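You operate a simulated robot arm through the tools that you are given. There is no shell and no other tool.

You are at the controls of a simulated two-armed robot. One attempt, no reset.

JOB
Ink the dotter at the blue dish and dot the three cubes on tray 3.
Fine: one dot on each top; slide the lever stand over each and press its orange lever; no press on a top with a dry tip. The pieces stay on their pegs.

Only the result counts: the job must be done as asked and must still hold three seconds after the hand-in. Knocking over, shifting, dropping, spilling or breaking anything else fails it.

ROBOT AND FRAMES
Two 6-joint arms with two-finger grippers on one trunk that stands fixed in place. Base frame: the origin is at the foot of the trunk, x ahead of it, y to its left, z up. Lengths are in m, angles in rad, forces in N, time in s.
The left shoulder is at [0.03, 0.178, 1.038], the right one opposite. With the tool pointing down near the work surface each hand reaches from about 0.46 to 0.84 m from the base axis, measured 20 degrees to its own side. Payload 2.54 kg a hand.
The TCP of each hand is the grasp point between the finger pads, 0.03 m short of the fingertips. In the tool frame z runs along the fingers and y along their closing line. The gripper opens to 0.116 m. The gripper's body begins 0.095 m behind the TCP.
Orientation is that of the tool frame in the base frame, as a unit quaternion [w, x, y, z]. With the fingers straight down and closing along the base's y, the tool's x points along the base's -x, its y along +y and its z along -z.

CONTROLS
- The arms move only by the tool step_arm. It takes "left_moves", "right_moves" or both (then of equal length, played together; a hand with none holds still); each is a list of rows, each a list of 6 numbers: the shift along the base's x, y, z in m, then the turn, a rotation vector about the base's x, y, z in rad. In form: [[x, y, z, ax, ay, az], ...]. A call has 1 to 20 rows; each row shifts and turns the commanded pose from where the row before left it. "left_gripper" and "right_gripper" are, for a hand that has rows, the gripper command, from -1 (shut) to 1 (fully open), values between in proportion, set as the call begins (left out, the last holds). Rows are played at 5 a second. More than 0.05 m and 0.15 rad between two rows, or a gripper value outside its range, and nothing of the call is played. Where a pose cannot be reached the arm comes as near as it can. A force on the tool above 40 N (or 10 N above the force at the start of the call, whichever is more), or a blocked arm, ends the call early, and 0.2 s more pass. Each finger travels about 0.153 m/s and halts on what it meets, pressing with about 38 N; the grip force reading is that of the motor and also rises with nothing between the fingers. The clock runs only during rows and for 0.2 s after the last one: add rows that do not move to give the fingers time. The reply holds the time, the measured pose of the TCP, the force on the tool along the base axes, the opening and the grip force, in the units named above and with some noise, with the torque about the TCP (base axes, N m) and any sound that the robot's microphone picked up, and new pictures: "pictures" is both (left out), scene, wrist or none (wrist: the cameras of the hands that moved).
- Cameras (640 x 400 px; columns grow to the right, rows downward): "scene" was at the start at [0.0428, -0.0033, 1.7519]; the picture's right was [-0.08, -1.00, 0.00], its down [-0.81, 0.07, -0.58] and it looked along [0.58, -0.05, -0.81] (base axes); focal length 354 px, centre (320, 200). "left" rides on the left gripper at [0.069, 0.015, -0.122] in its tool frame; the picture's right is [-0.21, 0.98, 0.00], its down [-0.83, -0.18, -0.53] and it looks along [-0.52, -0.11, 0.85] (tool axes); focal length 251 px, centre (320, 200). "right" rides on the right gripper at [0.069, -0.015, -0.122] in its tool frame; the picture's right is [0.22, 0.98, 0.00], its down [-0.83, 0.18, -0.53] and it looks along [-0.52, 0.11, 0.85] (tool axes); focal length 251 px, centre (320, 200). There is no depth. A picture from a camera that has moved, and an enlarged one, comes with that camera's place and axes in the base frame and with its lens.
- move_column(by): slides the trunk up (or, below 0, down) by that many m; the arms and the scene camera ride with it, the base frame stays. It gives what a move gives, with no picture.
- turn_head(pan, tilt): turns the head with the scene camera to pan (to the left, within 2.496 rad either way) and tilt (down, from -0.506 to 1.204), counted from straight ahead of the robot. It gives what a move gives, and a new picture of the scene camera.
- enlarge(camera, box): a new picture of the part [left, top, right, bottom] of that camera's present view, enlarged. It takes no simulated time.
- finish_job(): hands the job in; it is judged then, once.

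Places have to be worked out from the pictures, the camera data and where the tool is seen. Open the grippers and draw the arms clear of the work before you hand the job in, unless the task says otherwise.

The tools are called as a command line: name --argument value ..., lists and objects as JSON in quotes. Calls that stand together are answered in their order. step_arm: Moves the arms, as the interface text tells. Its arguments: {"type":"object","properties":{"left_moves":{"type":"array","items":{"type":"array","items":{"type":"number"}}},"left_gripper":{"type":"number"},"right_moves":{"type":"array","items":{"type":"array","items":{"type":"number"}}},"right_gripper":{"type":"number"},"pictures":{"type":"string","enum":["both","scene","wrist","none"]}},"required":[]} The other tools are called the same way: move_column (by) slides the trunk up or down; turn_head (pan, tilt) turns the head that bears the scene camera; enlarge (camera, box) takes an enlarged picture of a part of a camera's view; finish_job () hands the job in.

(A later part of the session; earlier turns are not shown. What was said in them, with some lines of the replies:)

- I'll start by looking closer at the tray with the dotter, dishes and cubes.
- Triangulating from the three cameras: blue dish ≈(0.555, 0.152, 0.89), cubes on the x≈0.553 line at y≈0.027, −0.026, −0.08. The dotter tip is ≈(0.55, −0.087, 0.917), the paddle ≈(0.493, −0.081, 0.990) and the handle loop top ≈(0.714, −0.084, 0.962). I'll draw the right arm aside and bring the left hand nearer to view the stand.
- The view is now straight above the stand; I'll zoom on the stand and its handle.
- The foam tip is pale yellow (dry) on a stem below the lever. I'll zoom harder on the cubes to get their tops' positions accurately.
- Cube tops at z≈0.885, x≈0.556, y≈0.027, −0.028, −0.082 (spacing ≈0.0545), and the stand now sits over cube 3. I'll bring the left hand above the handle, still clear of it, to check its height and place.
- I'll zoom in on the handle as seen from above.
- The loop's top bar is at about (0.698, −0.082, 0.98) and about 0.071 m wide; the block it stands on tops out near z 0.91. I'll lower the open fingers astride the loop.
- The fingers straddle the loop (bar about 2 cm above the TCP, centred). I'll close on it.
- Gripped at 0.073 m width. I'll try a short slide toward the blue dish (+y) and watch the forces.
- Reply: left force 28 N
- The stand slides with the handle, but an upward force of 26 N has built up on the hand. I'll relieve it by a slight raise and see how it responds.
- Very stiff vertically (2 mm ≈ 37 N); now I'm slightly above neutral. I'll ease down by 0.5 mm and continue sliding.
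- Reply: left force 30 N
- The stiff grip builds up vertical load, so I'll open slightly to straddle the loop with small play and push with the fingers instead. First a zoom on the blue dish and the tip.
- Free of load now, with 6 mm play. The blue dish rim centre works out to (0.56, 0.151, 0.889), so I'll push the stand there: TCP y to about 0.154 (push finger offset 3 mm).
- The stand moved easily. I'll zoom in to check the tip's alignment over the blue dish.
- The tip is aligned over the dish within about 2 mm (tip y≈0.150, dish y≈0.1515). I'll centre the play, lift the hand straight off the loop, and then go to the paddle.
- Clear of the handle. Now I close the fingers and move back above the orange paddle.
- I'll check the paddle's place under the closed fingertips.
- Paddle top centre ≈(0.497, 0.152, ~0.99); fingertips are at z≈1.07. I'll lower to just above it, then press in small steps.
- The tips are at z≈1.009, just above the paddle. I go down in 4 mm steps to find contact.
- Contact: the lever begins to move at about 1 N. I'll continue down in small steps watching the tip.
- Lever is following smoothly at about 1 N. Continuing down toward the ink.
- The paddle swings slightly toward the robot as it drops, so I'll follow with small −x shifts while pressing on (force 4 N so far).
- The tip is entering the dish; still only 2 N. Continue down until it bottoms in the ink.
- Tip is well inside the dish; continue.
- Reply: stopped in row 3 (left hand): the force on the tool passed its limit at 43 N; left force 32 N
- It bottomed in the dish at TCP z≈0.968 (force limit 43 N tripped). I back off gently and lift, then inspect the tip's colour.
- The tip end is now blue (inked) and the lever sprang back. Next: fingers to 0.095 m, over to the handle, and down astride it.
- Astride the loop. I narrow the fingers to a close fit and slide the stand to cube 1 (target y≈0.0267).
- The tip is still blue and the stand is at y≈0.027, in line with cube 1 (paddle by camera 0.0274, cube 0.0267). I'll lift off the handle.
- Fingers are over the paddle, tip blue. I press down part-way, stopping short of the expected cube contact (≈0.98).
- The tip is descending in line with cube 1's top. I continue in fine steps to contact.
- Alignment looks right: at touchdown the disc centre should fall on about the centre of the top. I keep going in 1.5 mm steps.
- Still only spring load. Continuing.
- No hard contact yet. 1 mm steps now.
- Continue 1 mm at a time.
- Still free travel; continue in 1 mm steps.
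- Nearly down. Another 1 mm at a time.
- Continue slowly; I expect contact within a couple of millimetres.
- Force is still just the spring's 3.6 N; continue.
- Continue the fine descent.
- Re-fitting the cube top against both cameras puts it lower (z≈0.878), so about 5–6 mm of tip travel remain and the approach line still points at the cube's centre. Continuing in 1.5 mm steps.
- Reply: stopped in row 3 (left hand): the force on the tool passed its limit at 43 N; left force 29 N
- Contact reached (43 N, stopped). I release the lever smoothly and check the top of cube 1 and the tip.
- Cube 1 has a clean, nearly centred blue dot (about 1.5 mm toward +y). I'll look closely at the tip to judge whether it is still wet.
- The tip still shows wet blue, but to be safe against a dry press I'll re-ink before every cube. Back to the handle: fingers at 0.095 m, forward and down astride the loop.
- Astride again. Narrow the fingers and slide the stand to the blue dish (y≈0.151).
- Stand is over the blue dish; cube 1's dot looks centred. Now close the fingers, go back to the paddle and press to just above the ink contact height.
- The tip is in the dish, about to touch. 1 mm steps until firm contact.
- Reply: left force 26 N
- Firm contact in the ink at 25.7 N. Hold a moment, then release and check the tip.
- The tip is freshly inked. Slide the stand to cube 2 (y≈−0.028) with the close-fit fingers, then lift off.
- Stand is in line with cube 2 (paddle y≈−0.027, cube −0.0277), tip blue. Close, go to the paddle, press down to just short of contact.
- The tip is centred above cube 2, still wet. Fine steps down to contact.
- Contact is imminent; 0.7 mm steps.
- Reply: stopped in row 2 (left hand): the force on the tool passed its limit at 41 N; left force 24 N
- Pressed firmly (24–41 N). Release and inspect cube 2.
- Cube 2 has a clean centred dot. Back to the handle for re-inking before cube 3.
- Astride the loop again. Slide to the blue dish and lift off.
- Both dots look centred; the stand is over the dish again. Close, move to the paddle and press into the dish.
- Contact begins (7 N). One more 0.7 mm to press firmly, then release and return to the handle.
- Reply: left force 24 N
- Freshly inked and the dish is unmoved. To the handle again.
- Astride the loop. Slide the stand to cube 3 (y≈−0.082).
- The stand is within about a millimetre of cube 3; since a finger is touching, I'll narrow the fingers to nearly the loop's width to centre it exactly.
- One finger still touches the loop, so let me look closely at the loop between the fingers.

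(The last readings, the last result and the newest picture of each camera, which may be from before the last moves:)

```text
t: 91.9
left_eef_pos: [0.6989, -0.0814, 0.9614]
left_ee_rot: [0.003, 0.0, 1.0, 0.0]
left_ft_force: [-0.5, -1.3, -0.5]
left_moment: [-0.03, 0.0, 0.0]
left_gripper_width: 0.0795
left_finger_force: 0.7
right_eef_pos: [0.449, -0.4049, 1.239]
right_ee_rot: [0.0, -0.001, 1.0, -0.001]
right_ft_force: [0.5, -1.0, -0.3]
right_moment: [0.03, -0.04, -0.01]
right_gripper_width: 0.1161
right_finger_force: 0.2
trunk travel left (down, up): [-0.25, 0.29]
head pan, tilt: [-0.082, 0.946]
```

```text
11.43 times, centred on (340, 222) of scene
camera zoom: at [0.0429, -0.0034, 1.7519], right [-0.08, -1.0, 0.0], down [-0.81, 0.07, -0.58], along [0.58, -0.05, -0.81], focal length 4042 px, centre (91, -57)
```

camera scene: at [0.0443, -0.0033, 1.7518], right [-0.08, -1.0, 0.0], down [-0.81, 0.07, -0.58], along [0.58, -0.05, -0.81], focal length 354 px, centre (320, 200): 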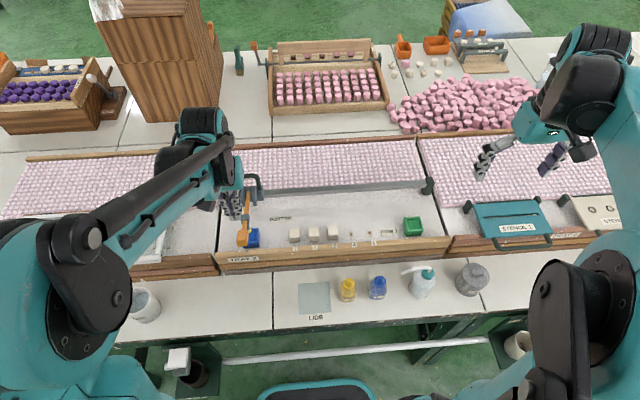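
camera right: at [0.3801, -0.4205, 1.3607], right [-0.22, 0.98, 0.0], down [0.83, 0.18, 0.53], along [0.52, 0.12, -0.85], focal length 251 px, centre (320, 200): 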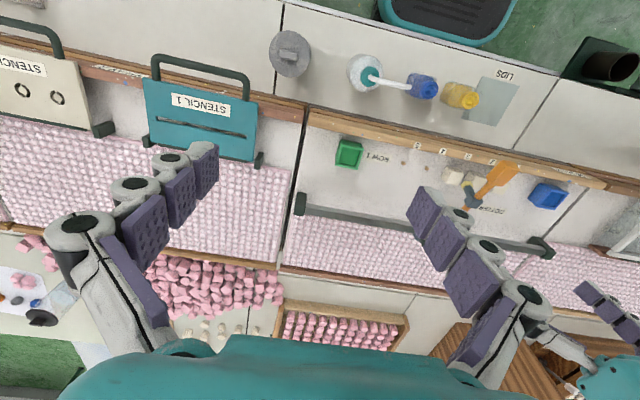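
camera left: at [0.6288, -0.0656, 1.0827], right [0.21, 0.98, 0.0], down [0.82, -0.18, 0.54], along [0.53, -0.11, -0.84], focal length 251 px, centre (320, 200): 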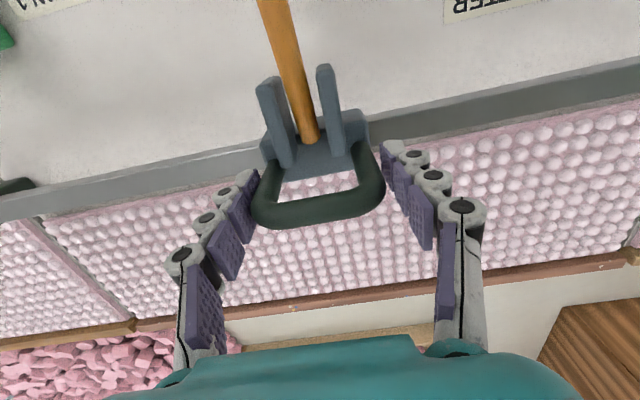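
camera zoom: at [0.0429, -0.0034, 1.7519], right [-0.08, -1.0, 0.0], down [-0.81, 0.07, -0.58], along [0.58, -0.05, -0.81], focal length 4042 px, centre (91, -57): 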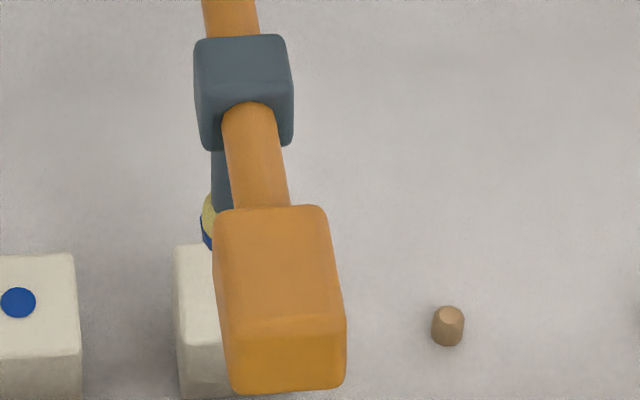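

The two cameras both put the tip within about 1 mm of cube 3's centre (same tip-to-cube offset as at cube 2), so I leave the stand. I centre the fingers around the loop, then lift off.

step_arm --left_moves '[[0, -0.003, 0, 0, 0, 0], [0, 0, 0, 0, 0, 0], [0, 0, 0.03, 0, 0, 0], [0, 0, 0.035, 0, 0, 0], [0, 0, 0.035, 0, 0, 0], [0, 0, 0, 0, 0, 0]]' --left_gripper 0.36 --pictures "wrist"

enlarge --camera "scene" --box '[315, 205, 365, 240]'

enlarge --camera "right" --box '[410, 150, 520, 220]'

```text
t: 93.3
left_eef_pos: [0.6974, -0.0851, 1.0613]
left_ee_rot: [0.004, -0.002, 1.0, 0.0]
left_ft_force: [-0.2, -0.6, 0.4]
left_moment: [0.02, 0.01, 0.01]
left_gripper_width: 0.0787
left_finger_force: 0.1
right_eef_pos: [0.4483, -0.4055, 1.2382]
right_ee_rot: [-0.001, -0.001, 1.0, 0.0]
right_ft_force: [0.6, -0.5, 0.5]
right_moment: [-0.01, -0.02, -0.01]
right_gripper_width: 0.1162
right_finger_force: 0.0
trunk travel left (down, up): [-0.25, 0.29]
head pan, tilt: [-0.082, 0.946]
camera left: at [0.6286, -0.0686, 1.1822], right [0.21, 0.98, 0.0], down [0.82, -0.18, 0.54], along [0.53, -0.11, -0.84], focal length 251 px, centre (320, 200)
```

left: 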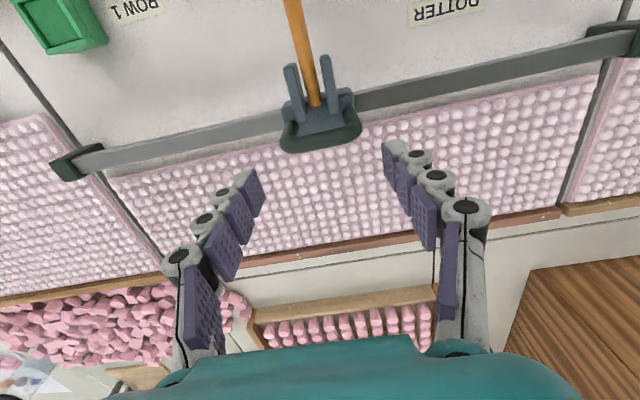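

```text
11.43 times, centred on (340, 222) of scene
camera zoom: at [0.0435, -0.0035, 1.7518], right [-0.08, -1.0, 0.0], down [-0.81, 0.07, -0.58], along [0.58, -0.05, -0.81], focal length 4042 px, centre (91, -57)
```

zoom: 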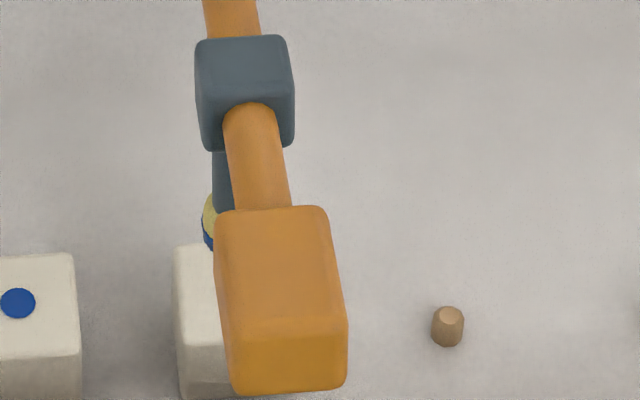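

```text
5.71 times, centred on (465, 185) of right
camera zoom: at [0.3802, -0.4205, 1.3604], right [-0.22, 0.98, 0.0], down [0.83, 0.18, 0.53], along [0.52, 0.11, -0.85], focal length 1437 px, centre (-509, 286)
```

zoom: 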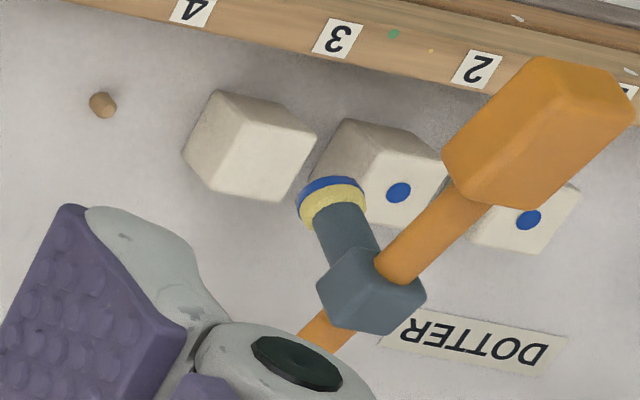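

Aligned, and the tip is blue. Close, go to the paddle and press down to just above contact at cube 3.

step_arm --left_moves '[[-0.045, 0.001, 0, 0, 0, 0], [-0.045, 0.001, 0, 0, 0, 0], [-0.045, 0.001, 0, 0, 0, 0], [-0.045, 0, 0, 0, 0, 0], [-0.022, 0, 0, 0, 0, 0], [0, 0, -0.02, 0, 0, 0], [0, 0, -0.015, 0, 0, 0], [0, 0, -0.01, 0, 0, 0], [0, 0, -0.01, 0, 0, 0], [-0.001, 0, -0.01, 0, 0, 0], [-0.002, 0, -0.008, 0, 0, 0], [-0.002, 0, -0.007, 0, 0, 0], [-0.001, 0, -0.006, 0, 0, 0], [0, 0, -0.004, 0, 0, 0], [0, 0, -0.002, 0, 0, 0], [0, 0, 0, 0, 0, 0]]' --left_gripper -1 --pictures "none"

enlarge --camera "right" --box '[410, 150, 520, 220]'

```text
t: 96.7
left_eef_pos: [0.49, -0.0814, 0.9706]
left_ee_rot: [0.004, 0.0, 1.0, -0.001]
left_ft_force: [-0.3, -0.9, 3.8]
left_moment: [-0.02, 0.01, 0.0]
left_gripper_width: 0.006
left_finger_force: 28.9
right_eef_pos: [0.4482, -0.4047, 1.2385]
right_ee_rot: [0.0, 0.0, 1.0, -0.001]
right_ft_force: [-0.4, -0.4, 0.2]
right_moment: [0.0, -0.01, 0.01]
right_gripper_width: 0.1162
right_finger_force: 0.0
trunk travel left (down, up): [-0.25, 0.29]
head pan, tilt: [-0.082, 0.946]
```

```text
5.71 times, centred on (465, 185) of right
camera zoom: at [0.3794, -0.4204, 1.3607], right [-0.22, 0.98, 0.0], down [0.83, 0.18, 0.53], along [0.52, 0.11, -0.85], focal length 1437 px, centre (-509, 286)
```

zoom: 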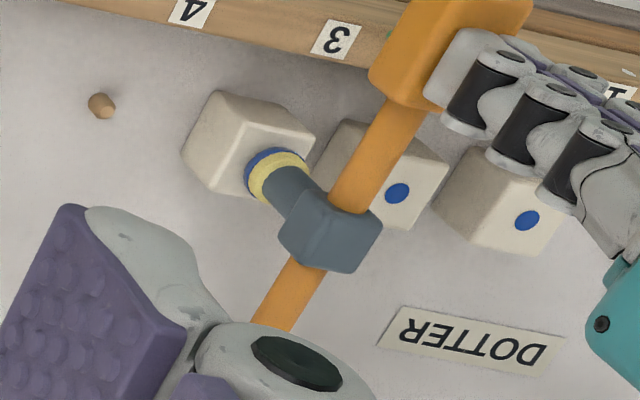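

The tip is right over cube 3's centre. Fine steps down.

step_arm --left_moves '[[0, 0, -0.001, 0, 0, 0], [0, 0, -0.001, 0, 0, 0], [0, 0, -0.001, 0, 0, 0], [0, 0, 0, 0, 0, 0]]' --pictures "none"

step_arm --left_moves '[[0, 0, -0.001, 0, 0, 0], [0, 0, 0, 0, 0, 0]]' --pictures "none"

step_arm --left_moves '[[0, 0, -0.0007, 0, 0, 0], [0, 0, 0, 0, 0, 0]]' --pictures "none"

step_arm --left_moves '[[0, 0, -0.0007, 0, 0, 0], [0, 0, 0, 0, 0, 0]]' --pictures "none"

```text
t: 97.7
left_eef_pos: [0.4893, -0.0828, 0.9673]
left_ee_rot: [0.004, -0.001, 1.0, 0.0]
left_ft_force: [-2.1, 0.0, 4.3]
left_moment: [0.01, 0.05, 0.01]
left_gripper_width: 0.0061
left_finger_force: 28.5
right_eef_pos: [0.448, -0.4038, 1.2389]
right_ee_rot: [0.0, 0.0, 1.0, -0.001]
right_ft_force: [-0.1, 0.4, -0.3]
right_moment: [-0.01, 0.0, -0.01]
right_gripper_width: 0.1159
right_finger_force: 0.0
trunk travel left (down, up): [-0.25, 0.29]
head pan, tilt: [-0.082, 0.946]
```

```text
t: 98.3
left_eef_pos: [0.4902, -0.0828, 0.9664]
left_ee_rot: [0.004, -0.001, 1.0, 0.0]
left_ft_force: [-1.0, 0.0, 4.1]
left_moment: [0.0, 0.03, -0.01]
left_gripper_width: 0.0058
left_finger_force: 28.2
right_eef_pos: [0.4479, -0.4052, 1.238]
right_ee_rot: [0.0, 0.0, 1.0, 0.0]
right_ft_force: [0.2, 0.4, 1.1]
right_moment: [-0.01, -0.03, 0.0]
right_gripper_width: 0.1161
right_finger_force: 0.1
trunk travel left (down, up): [-0.25, 0.29]
head pan, tilt: [-0.082, 0.946]
```

```text
t: 98.9
left_eef_pos: [0.4911, -0.0824, 0.9659]
left_ee_rot: [0.003, -0.001, 1.0, 0.0]
left_ft_force: [-1.5, 0.3, 5.7]
left_moment: [0.01, 0.04, -0.01]
left_gripper_width: 0.0059
left_finger_force: 28.9
right_eef_pos: [0.448, -0.405, 1.2381]
right_ee_rot: [0.0, 0.0, 1.0, 0.0]
right_ft_force: [0.0, 0.1, 0.3]
right_moment: [0.02, 0.02, -0.01]
right_gripper_width: 0.1161
right_finger_force: 0.1
trunk travel left (down, up): [-0.25, 0.29]
head pan, tilt: [-0.082, 0.946]
```

```text
t: 99.5
left_eef_pos: [0.4898, -0.082, 0.9652]
left_ee_rot: [0.004, -0.001, 1.0, 0.0]
left_ft_force: [-0.6, -1.1, 4.8]
left_moment: [-0.04, -0.04, -0.01]
left_gripper_width: 0.006
left_finger_force: 28.7
right_eef_pos: [0.4484, -0.4043, 1.2387]
right_ee_rot: [0.0, -0.001, 1.0, 0.0]
right_ft_force: [0.3, 0.0, 0.4]
right_moment: [0.01, -0.02, -0.01]
right_gripper_width: 0.116
right_finger_force: 0.0
trunk travel left (down, up): [-0.25, 0.29]
head pan, tilt: [-0.082, 0.946]
```

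Not yet in contact; two more 0.7 mm steps.

step_arm --left_moves '[[0, 0, -0.0007, 0, 0, 0], [0, 0, 0, 0, 0, 0]]' --pictures "none"

step_arm --left_moves '[[0, 0, -0.0007, 0, 0, 0], [0, 0, 0, 0, 0, 0]]' --pictures "none"

```text
t: 100.1
left_eef_pos: [0.4911, -0.0823, 0.9647]
left_ee_rot: [0.005, -0.001, 1.0, 0.0]
left_ft_force: [1.1, -2.1, 11.2]
left_moment: [-0.01, -0.12, 0.0]
left_gripper_width: 0.006
left_finger_force: 28.3
right_eef_pos: [0.4476, -0.4053, 1.239]
right_ee_rot: [0.0, -0.001, 1.0, 0.0]
right_ft_force: [-0.6, 0.8, -0.9]
right_moment: [-0.01, -0.01, -0.02]
right_gripper_width: 0.1155
right_finger_force: 0.0
trunk travel left (down, up): [-0.25, 0.29]
head pan, tilt: [-0.082, 0.946]
```

```text
t: 100.7
left_eef_pos: [0.4905, -0.0814, 0.9641]
left_ee_rot: [0.005, -0.001, 1.0, 0.0]
left_ft_force: [3.8, -3.0, 20.4]
left_moment: [-0.06, -0.3, -0.03]
left_gripper_width: 0.0058
left_finger_force: 28.9
right_eef_pos: [0.4477, -0.4057, 1.2391]
right_ee_rot: [-0.001, 0.0, 1.0, -0.001]
right_ft_force: [1.0, -0.3, 0.4]
right_moment: [-0.02, 0.03, 0.04]
right_gripper_width: 0.1159
right_finger_force: 0.2
trunk travel left (down, up): [-0.25, 0.29]
head pan, tilt: [-0.082, 0.946]
```

20 N now; a touch more (0.5 mm) to match the earlier presses, then release and inspect.

step_arm --left_moves '[[0, 0, -0.0005, 0, 0, 0], [0, 0, 0, 0, 0, 0]]' --pictures "none"

step_arm --left_moves '[[0, 0, 0.001, 0, 0, 0], [0, 0, 0.005, 0, 0, 0], [0.001, 0, 0.012, 0, 0, 0], [0.003, 0, 0.018, 0, 0, 0], [0.003, 0, 0.02, 0, 0, 0], [0.001, 0, 0.02, 0, 0, 0], [0, 0, 0.03, 0, 0, 0], [0, 0, 0, 0, 0, 0]]' --pictures "none"

enlarge --camera "right" --box '[410, 150, 520, 220]'

```text
t: 101.3
left_eef_pos: [0.4909, -0.0807, 0.9642]
left_ee_rot: [0.004, -0.002, 1.0, 0.0]
left_ft_force: [6.4, -3.6, 27.2]
left_moment: [-0.05, -0.43, -0.05]
left_gripper_width: 0.0062
left_finger_force: 29.1
right_eef_pos: [0.4481, -0.406, 1.2383]
right_ee_rot: [0.001, 0.001, 1.0, 0.0]
right_ft_force: [0.0, -0.4, 0.7]
right_moment: [0.01, 0.02, 0.02]
right_gripper_width: 0.1162
right_finger_force: 0.0
trunk travel left (down, up): [-0.25, 0.29]
head pan, tilt: [-0.082, 0.946]
```

```text
t: 103.1
left_eef_pos: [0.4995, -0.083, 1.0668]
left_ee_rot: [0.004, 0.0, 1.0, -0.001]
left_ft_force: [0.7, -0.7, 0.3]
left_moment: [-0.02, 0.02, -0.02]
left_gripper_width: 0.0
left_finger_force: 28.7
right_eef_pos: [0.45, -0.4048, 1.2377]
right_ee_rot: [0.001, 0.0, 1.0, 0.0]
right_ft_force: [0.1, 0.3, 0.5]
right_moment: [0.02, -0.02, 0.0]
right_gripper_width: 0.1159
right_finger_force: 0.1
trunk travel left (down, up): [-0.25, 0.29]
head pan, tilt: [-0.082, 0.946]
```

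```text
5.71 times, centred on (465, 185) of right
camera zoom: at [0.3801, -0.4205, 1.3604], right [-0.22, 0.98, 0.0], down [0.83, 0.18, 0.53], along [0.52, 0.11, -0.85], focal length 1437 px, centre (-509, 286)
```

zoom: 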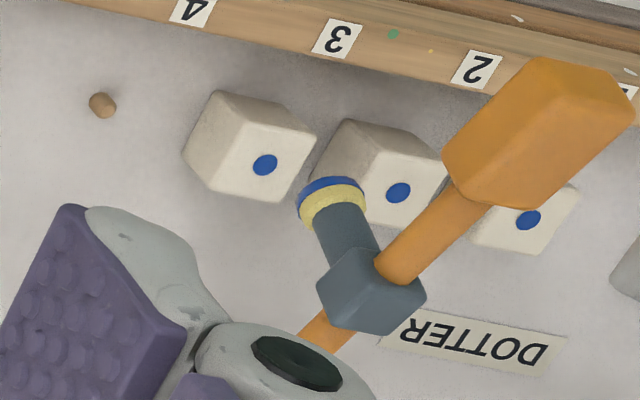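

All three cubes carry one centred blue dot. I draw the left arm up and away and open its gripper.

step_arm --left_moves '[[0, 0, 0.04, 0, 0, 0], [0, 0, 0.045, 0, 0, 0], [0, 0.03, 0.03, 0, 0, 0], [0, 0.045, 0.01, 0, 0, 0], [0, 0.045, 0, 0, 0, 0], [0, 0.045, 0, 0, 0, 0], [0, 0.045, 0, 0, 0, 0], [0, 0.03, 0, 0, 0, 0], [0, 0, 0, 0, 0, 0]]' --pictures "none"

step_arm --left_moves '[[0, 0, 0, 0, 0, 0], [0, 0, 0, 0, 0, 0], [0, 0, 0, 0, 0, 0]]' --left_gripper 1 --pictures "both"

enlarge --camera "scene" --box '[220, 160, 440, 280]'

enlarge --camera "right" --box '[410, 120, 590, 230]'

```text
t: 105.1
left_eef_pos: [0.4978, 0.1593, 1.1928]
left_ee_rot: [0.004, -0.001, 1.0, 0.0]
left_ft_force: [0.1, 0.3, 0.1]
left_moment: [0.0, 0.02, 0.0]
left_gripper_width: 0.0002
left_finger_force: 28.7
right_eef_pos: [0.4496, -0.4051, 1.238]
right_ee_rot: [0.0, 0.0, 1.0, 0.0]
right_ft_force: [0.3, -0.1, -0.8]
right_moment: [-0.02, -0.01, -0.01]
right_gripper_width: 0.116
right_finger_force: 0.2
trunk travel left (down, up): [-0.25, 0.29]
head pan, tilt: [-0.082, 0.946]
```

```text
t: 105.9
left_eef_pos: [0.4975, 0.1587, 1.1923]
left_ee_rot: [0.004, -0.001, 1.0, 0.001]
left_ft_force: [0.6, 0.3, -0.1]
left_moment: [0.03, 0.04, -0.05]
left_gripper_width: 0.116
left_finger_force: 0.0
right_eef_pos: [0.4494, -0.405, 1.238]
right_ee_rot: [0.0, 0.0, 1.0, 0.0]
right_ft_force: [-0.4, -0.7, 0.9]
right_moment: [-0.01, 0.02, 0.01]
right_gripper_width: 0.1162
right_finger_force: 0.1
trunk travel left (down, up): [-0.25, 0.29]
head pan, tilt: [-0.082, 0.946]
camera scene: at [0.0428, -0.0033, 1.7519], right [-0.08, -1.0, 0.0], down [-0.81, 0.07, -0.58], along [0.58, -0.05, -0.81], focal length 354 px, centre (320, 200)
camera left: at [0.4277, 0.1756, 1.3137], right [0.21, 0.98, 0.0], down [0.82, -0.18, 0.54], along [0.53, -0.11, -0.84], focal length 251 px, centre (320, 200)
```

scene: 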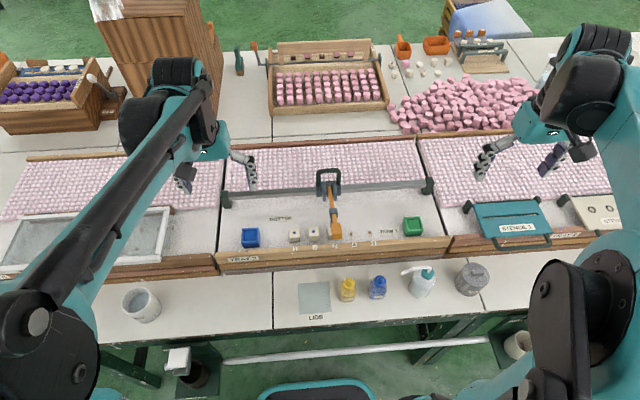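
left: 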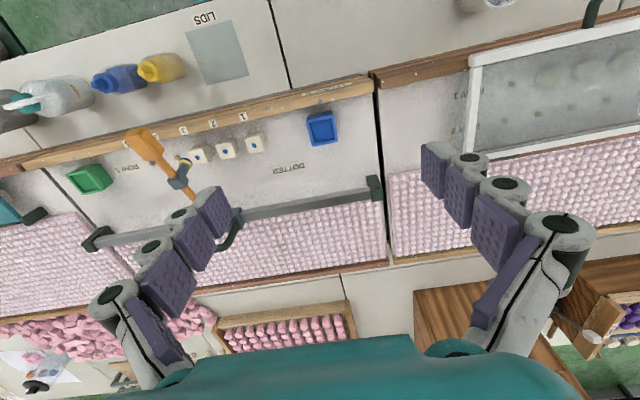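

```text
2.91 times, centred on (330, 220) of scene
camera zoom: at [0.0428, -0.0033, 1.7519], right [-0.08, -1.0, 0.0], down [-0.81, 0.07, -0.58], along [0.58, -0.05, -0.81], focal length 1029 px, centre (291, 142)
```

zoom: 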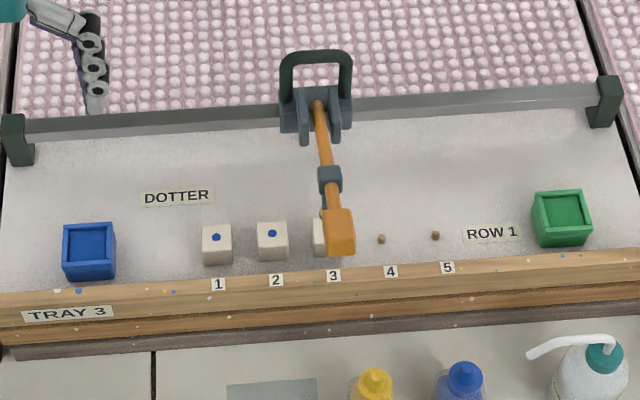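

```text
3.56 times, centred on (500, 175) of right
camera zoom: at [0.3796, -0.4203, 1.3606], right [-0.22, 0.98, 0.0], down [0.83, 0.18, 0.53], along [0.52, 0.11, -0.85], focal length 894 px, centre (-320, 289)
```

zoom: 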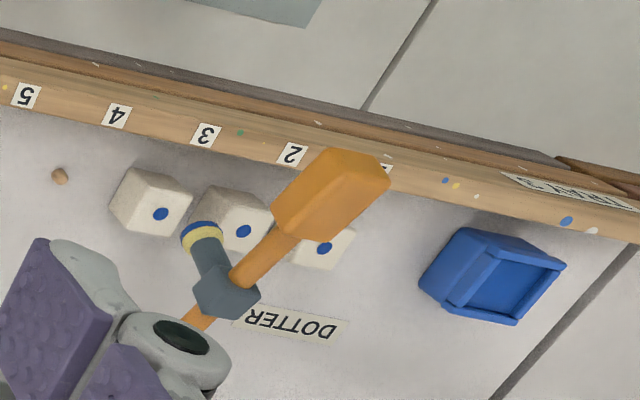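

All three cubes show one centred blue dot, still on their pegs. The dish is in place, the lever is up, both grippers are open and the arms are clear, so I hand in.

finish_job

```text
The job is handed in.
```

I've handed in the job: each of the three cubes on tray 3 now has one blue dot, close to the centre of its top.

- **Inking:** I inked the tip at the blue dish before the first cube. I re-inked it before each of the other two, so no cube was pressed with a dry tip.
- **Pressing:** Each cube got one lever press. The force limit (40 N) stopped the arm on the first dish press and on cubes 1 and 2, but those presses still marked cleanly and I saw no harm.
- **Final state:** In the last pictures the cubes are still on their pegs and the blue dish has not moved. The lever is up, with the stand over cube 3, where it began. Both grippers are open and both arms are clear of the work.

I have no result back from the judging yet.
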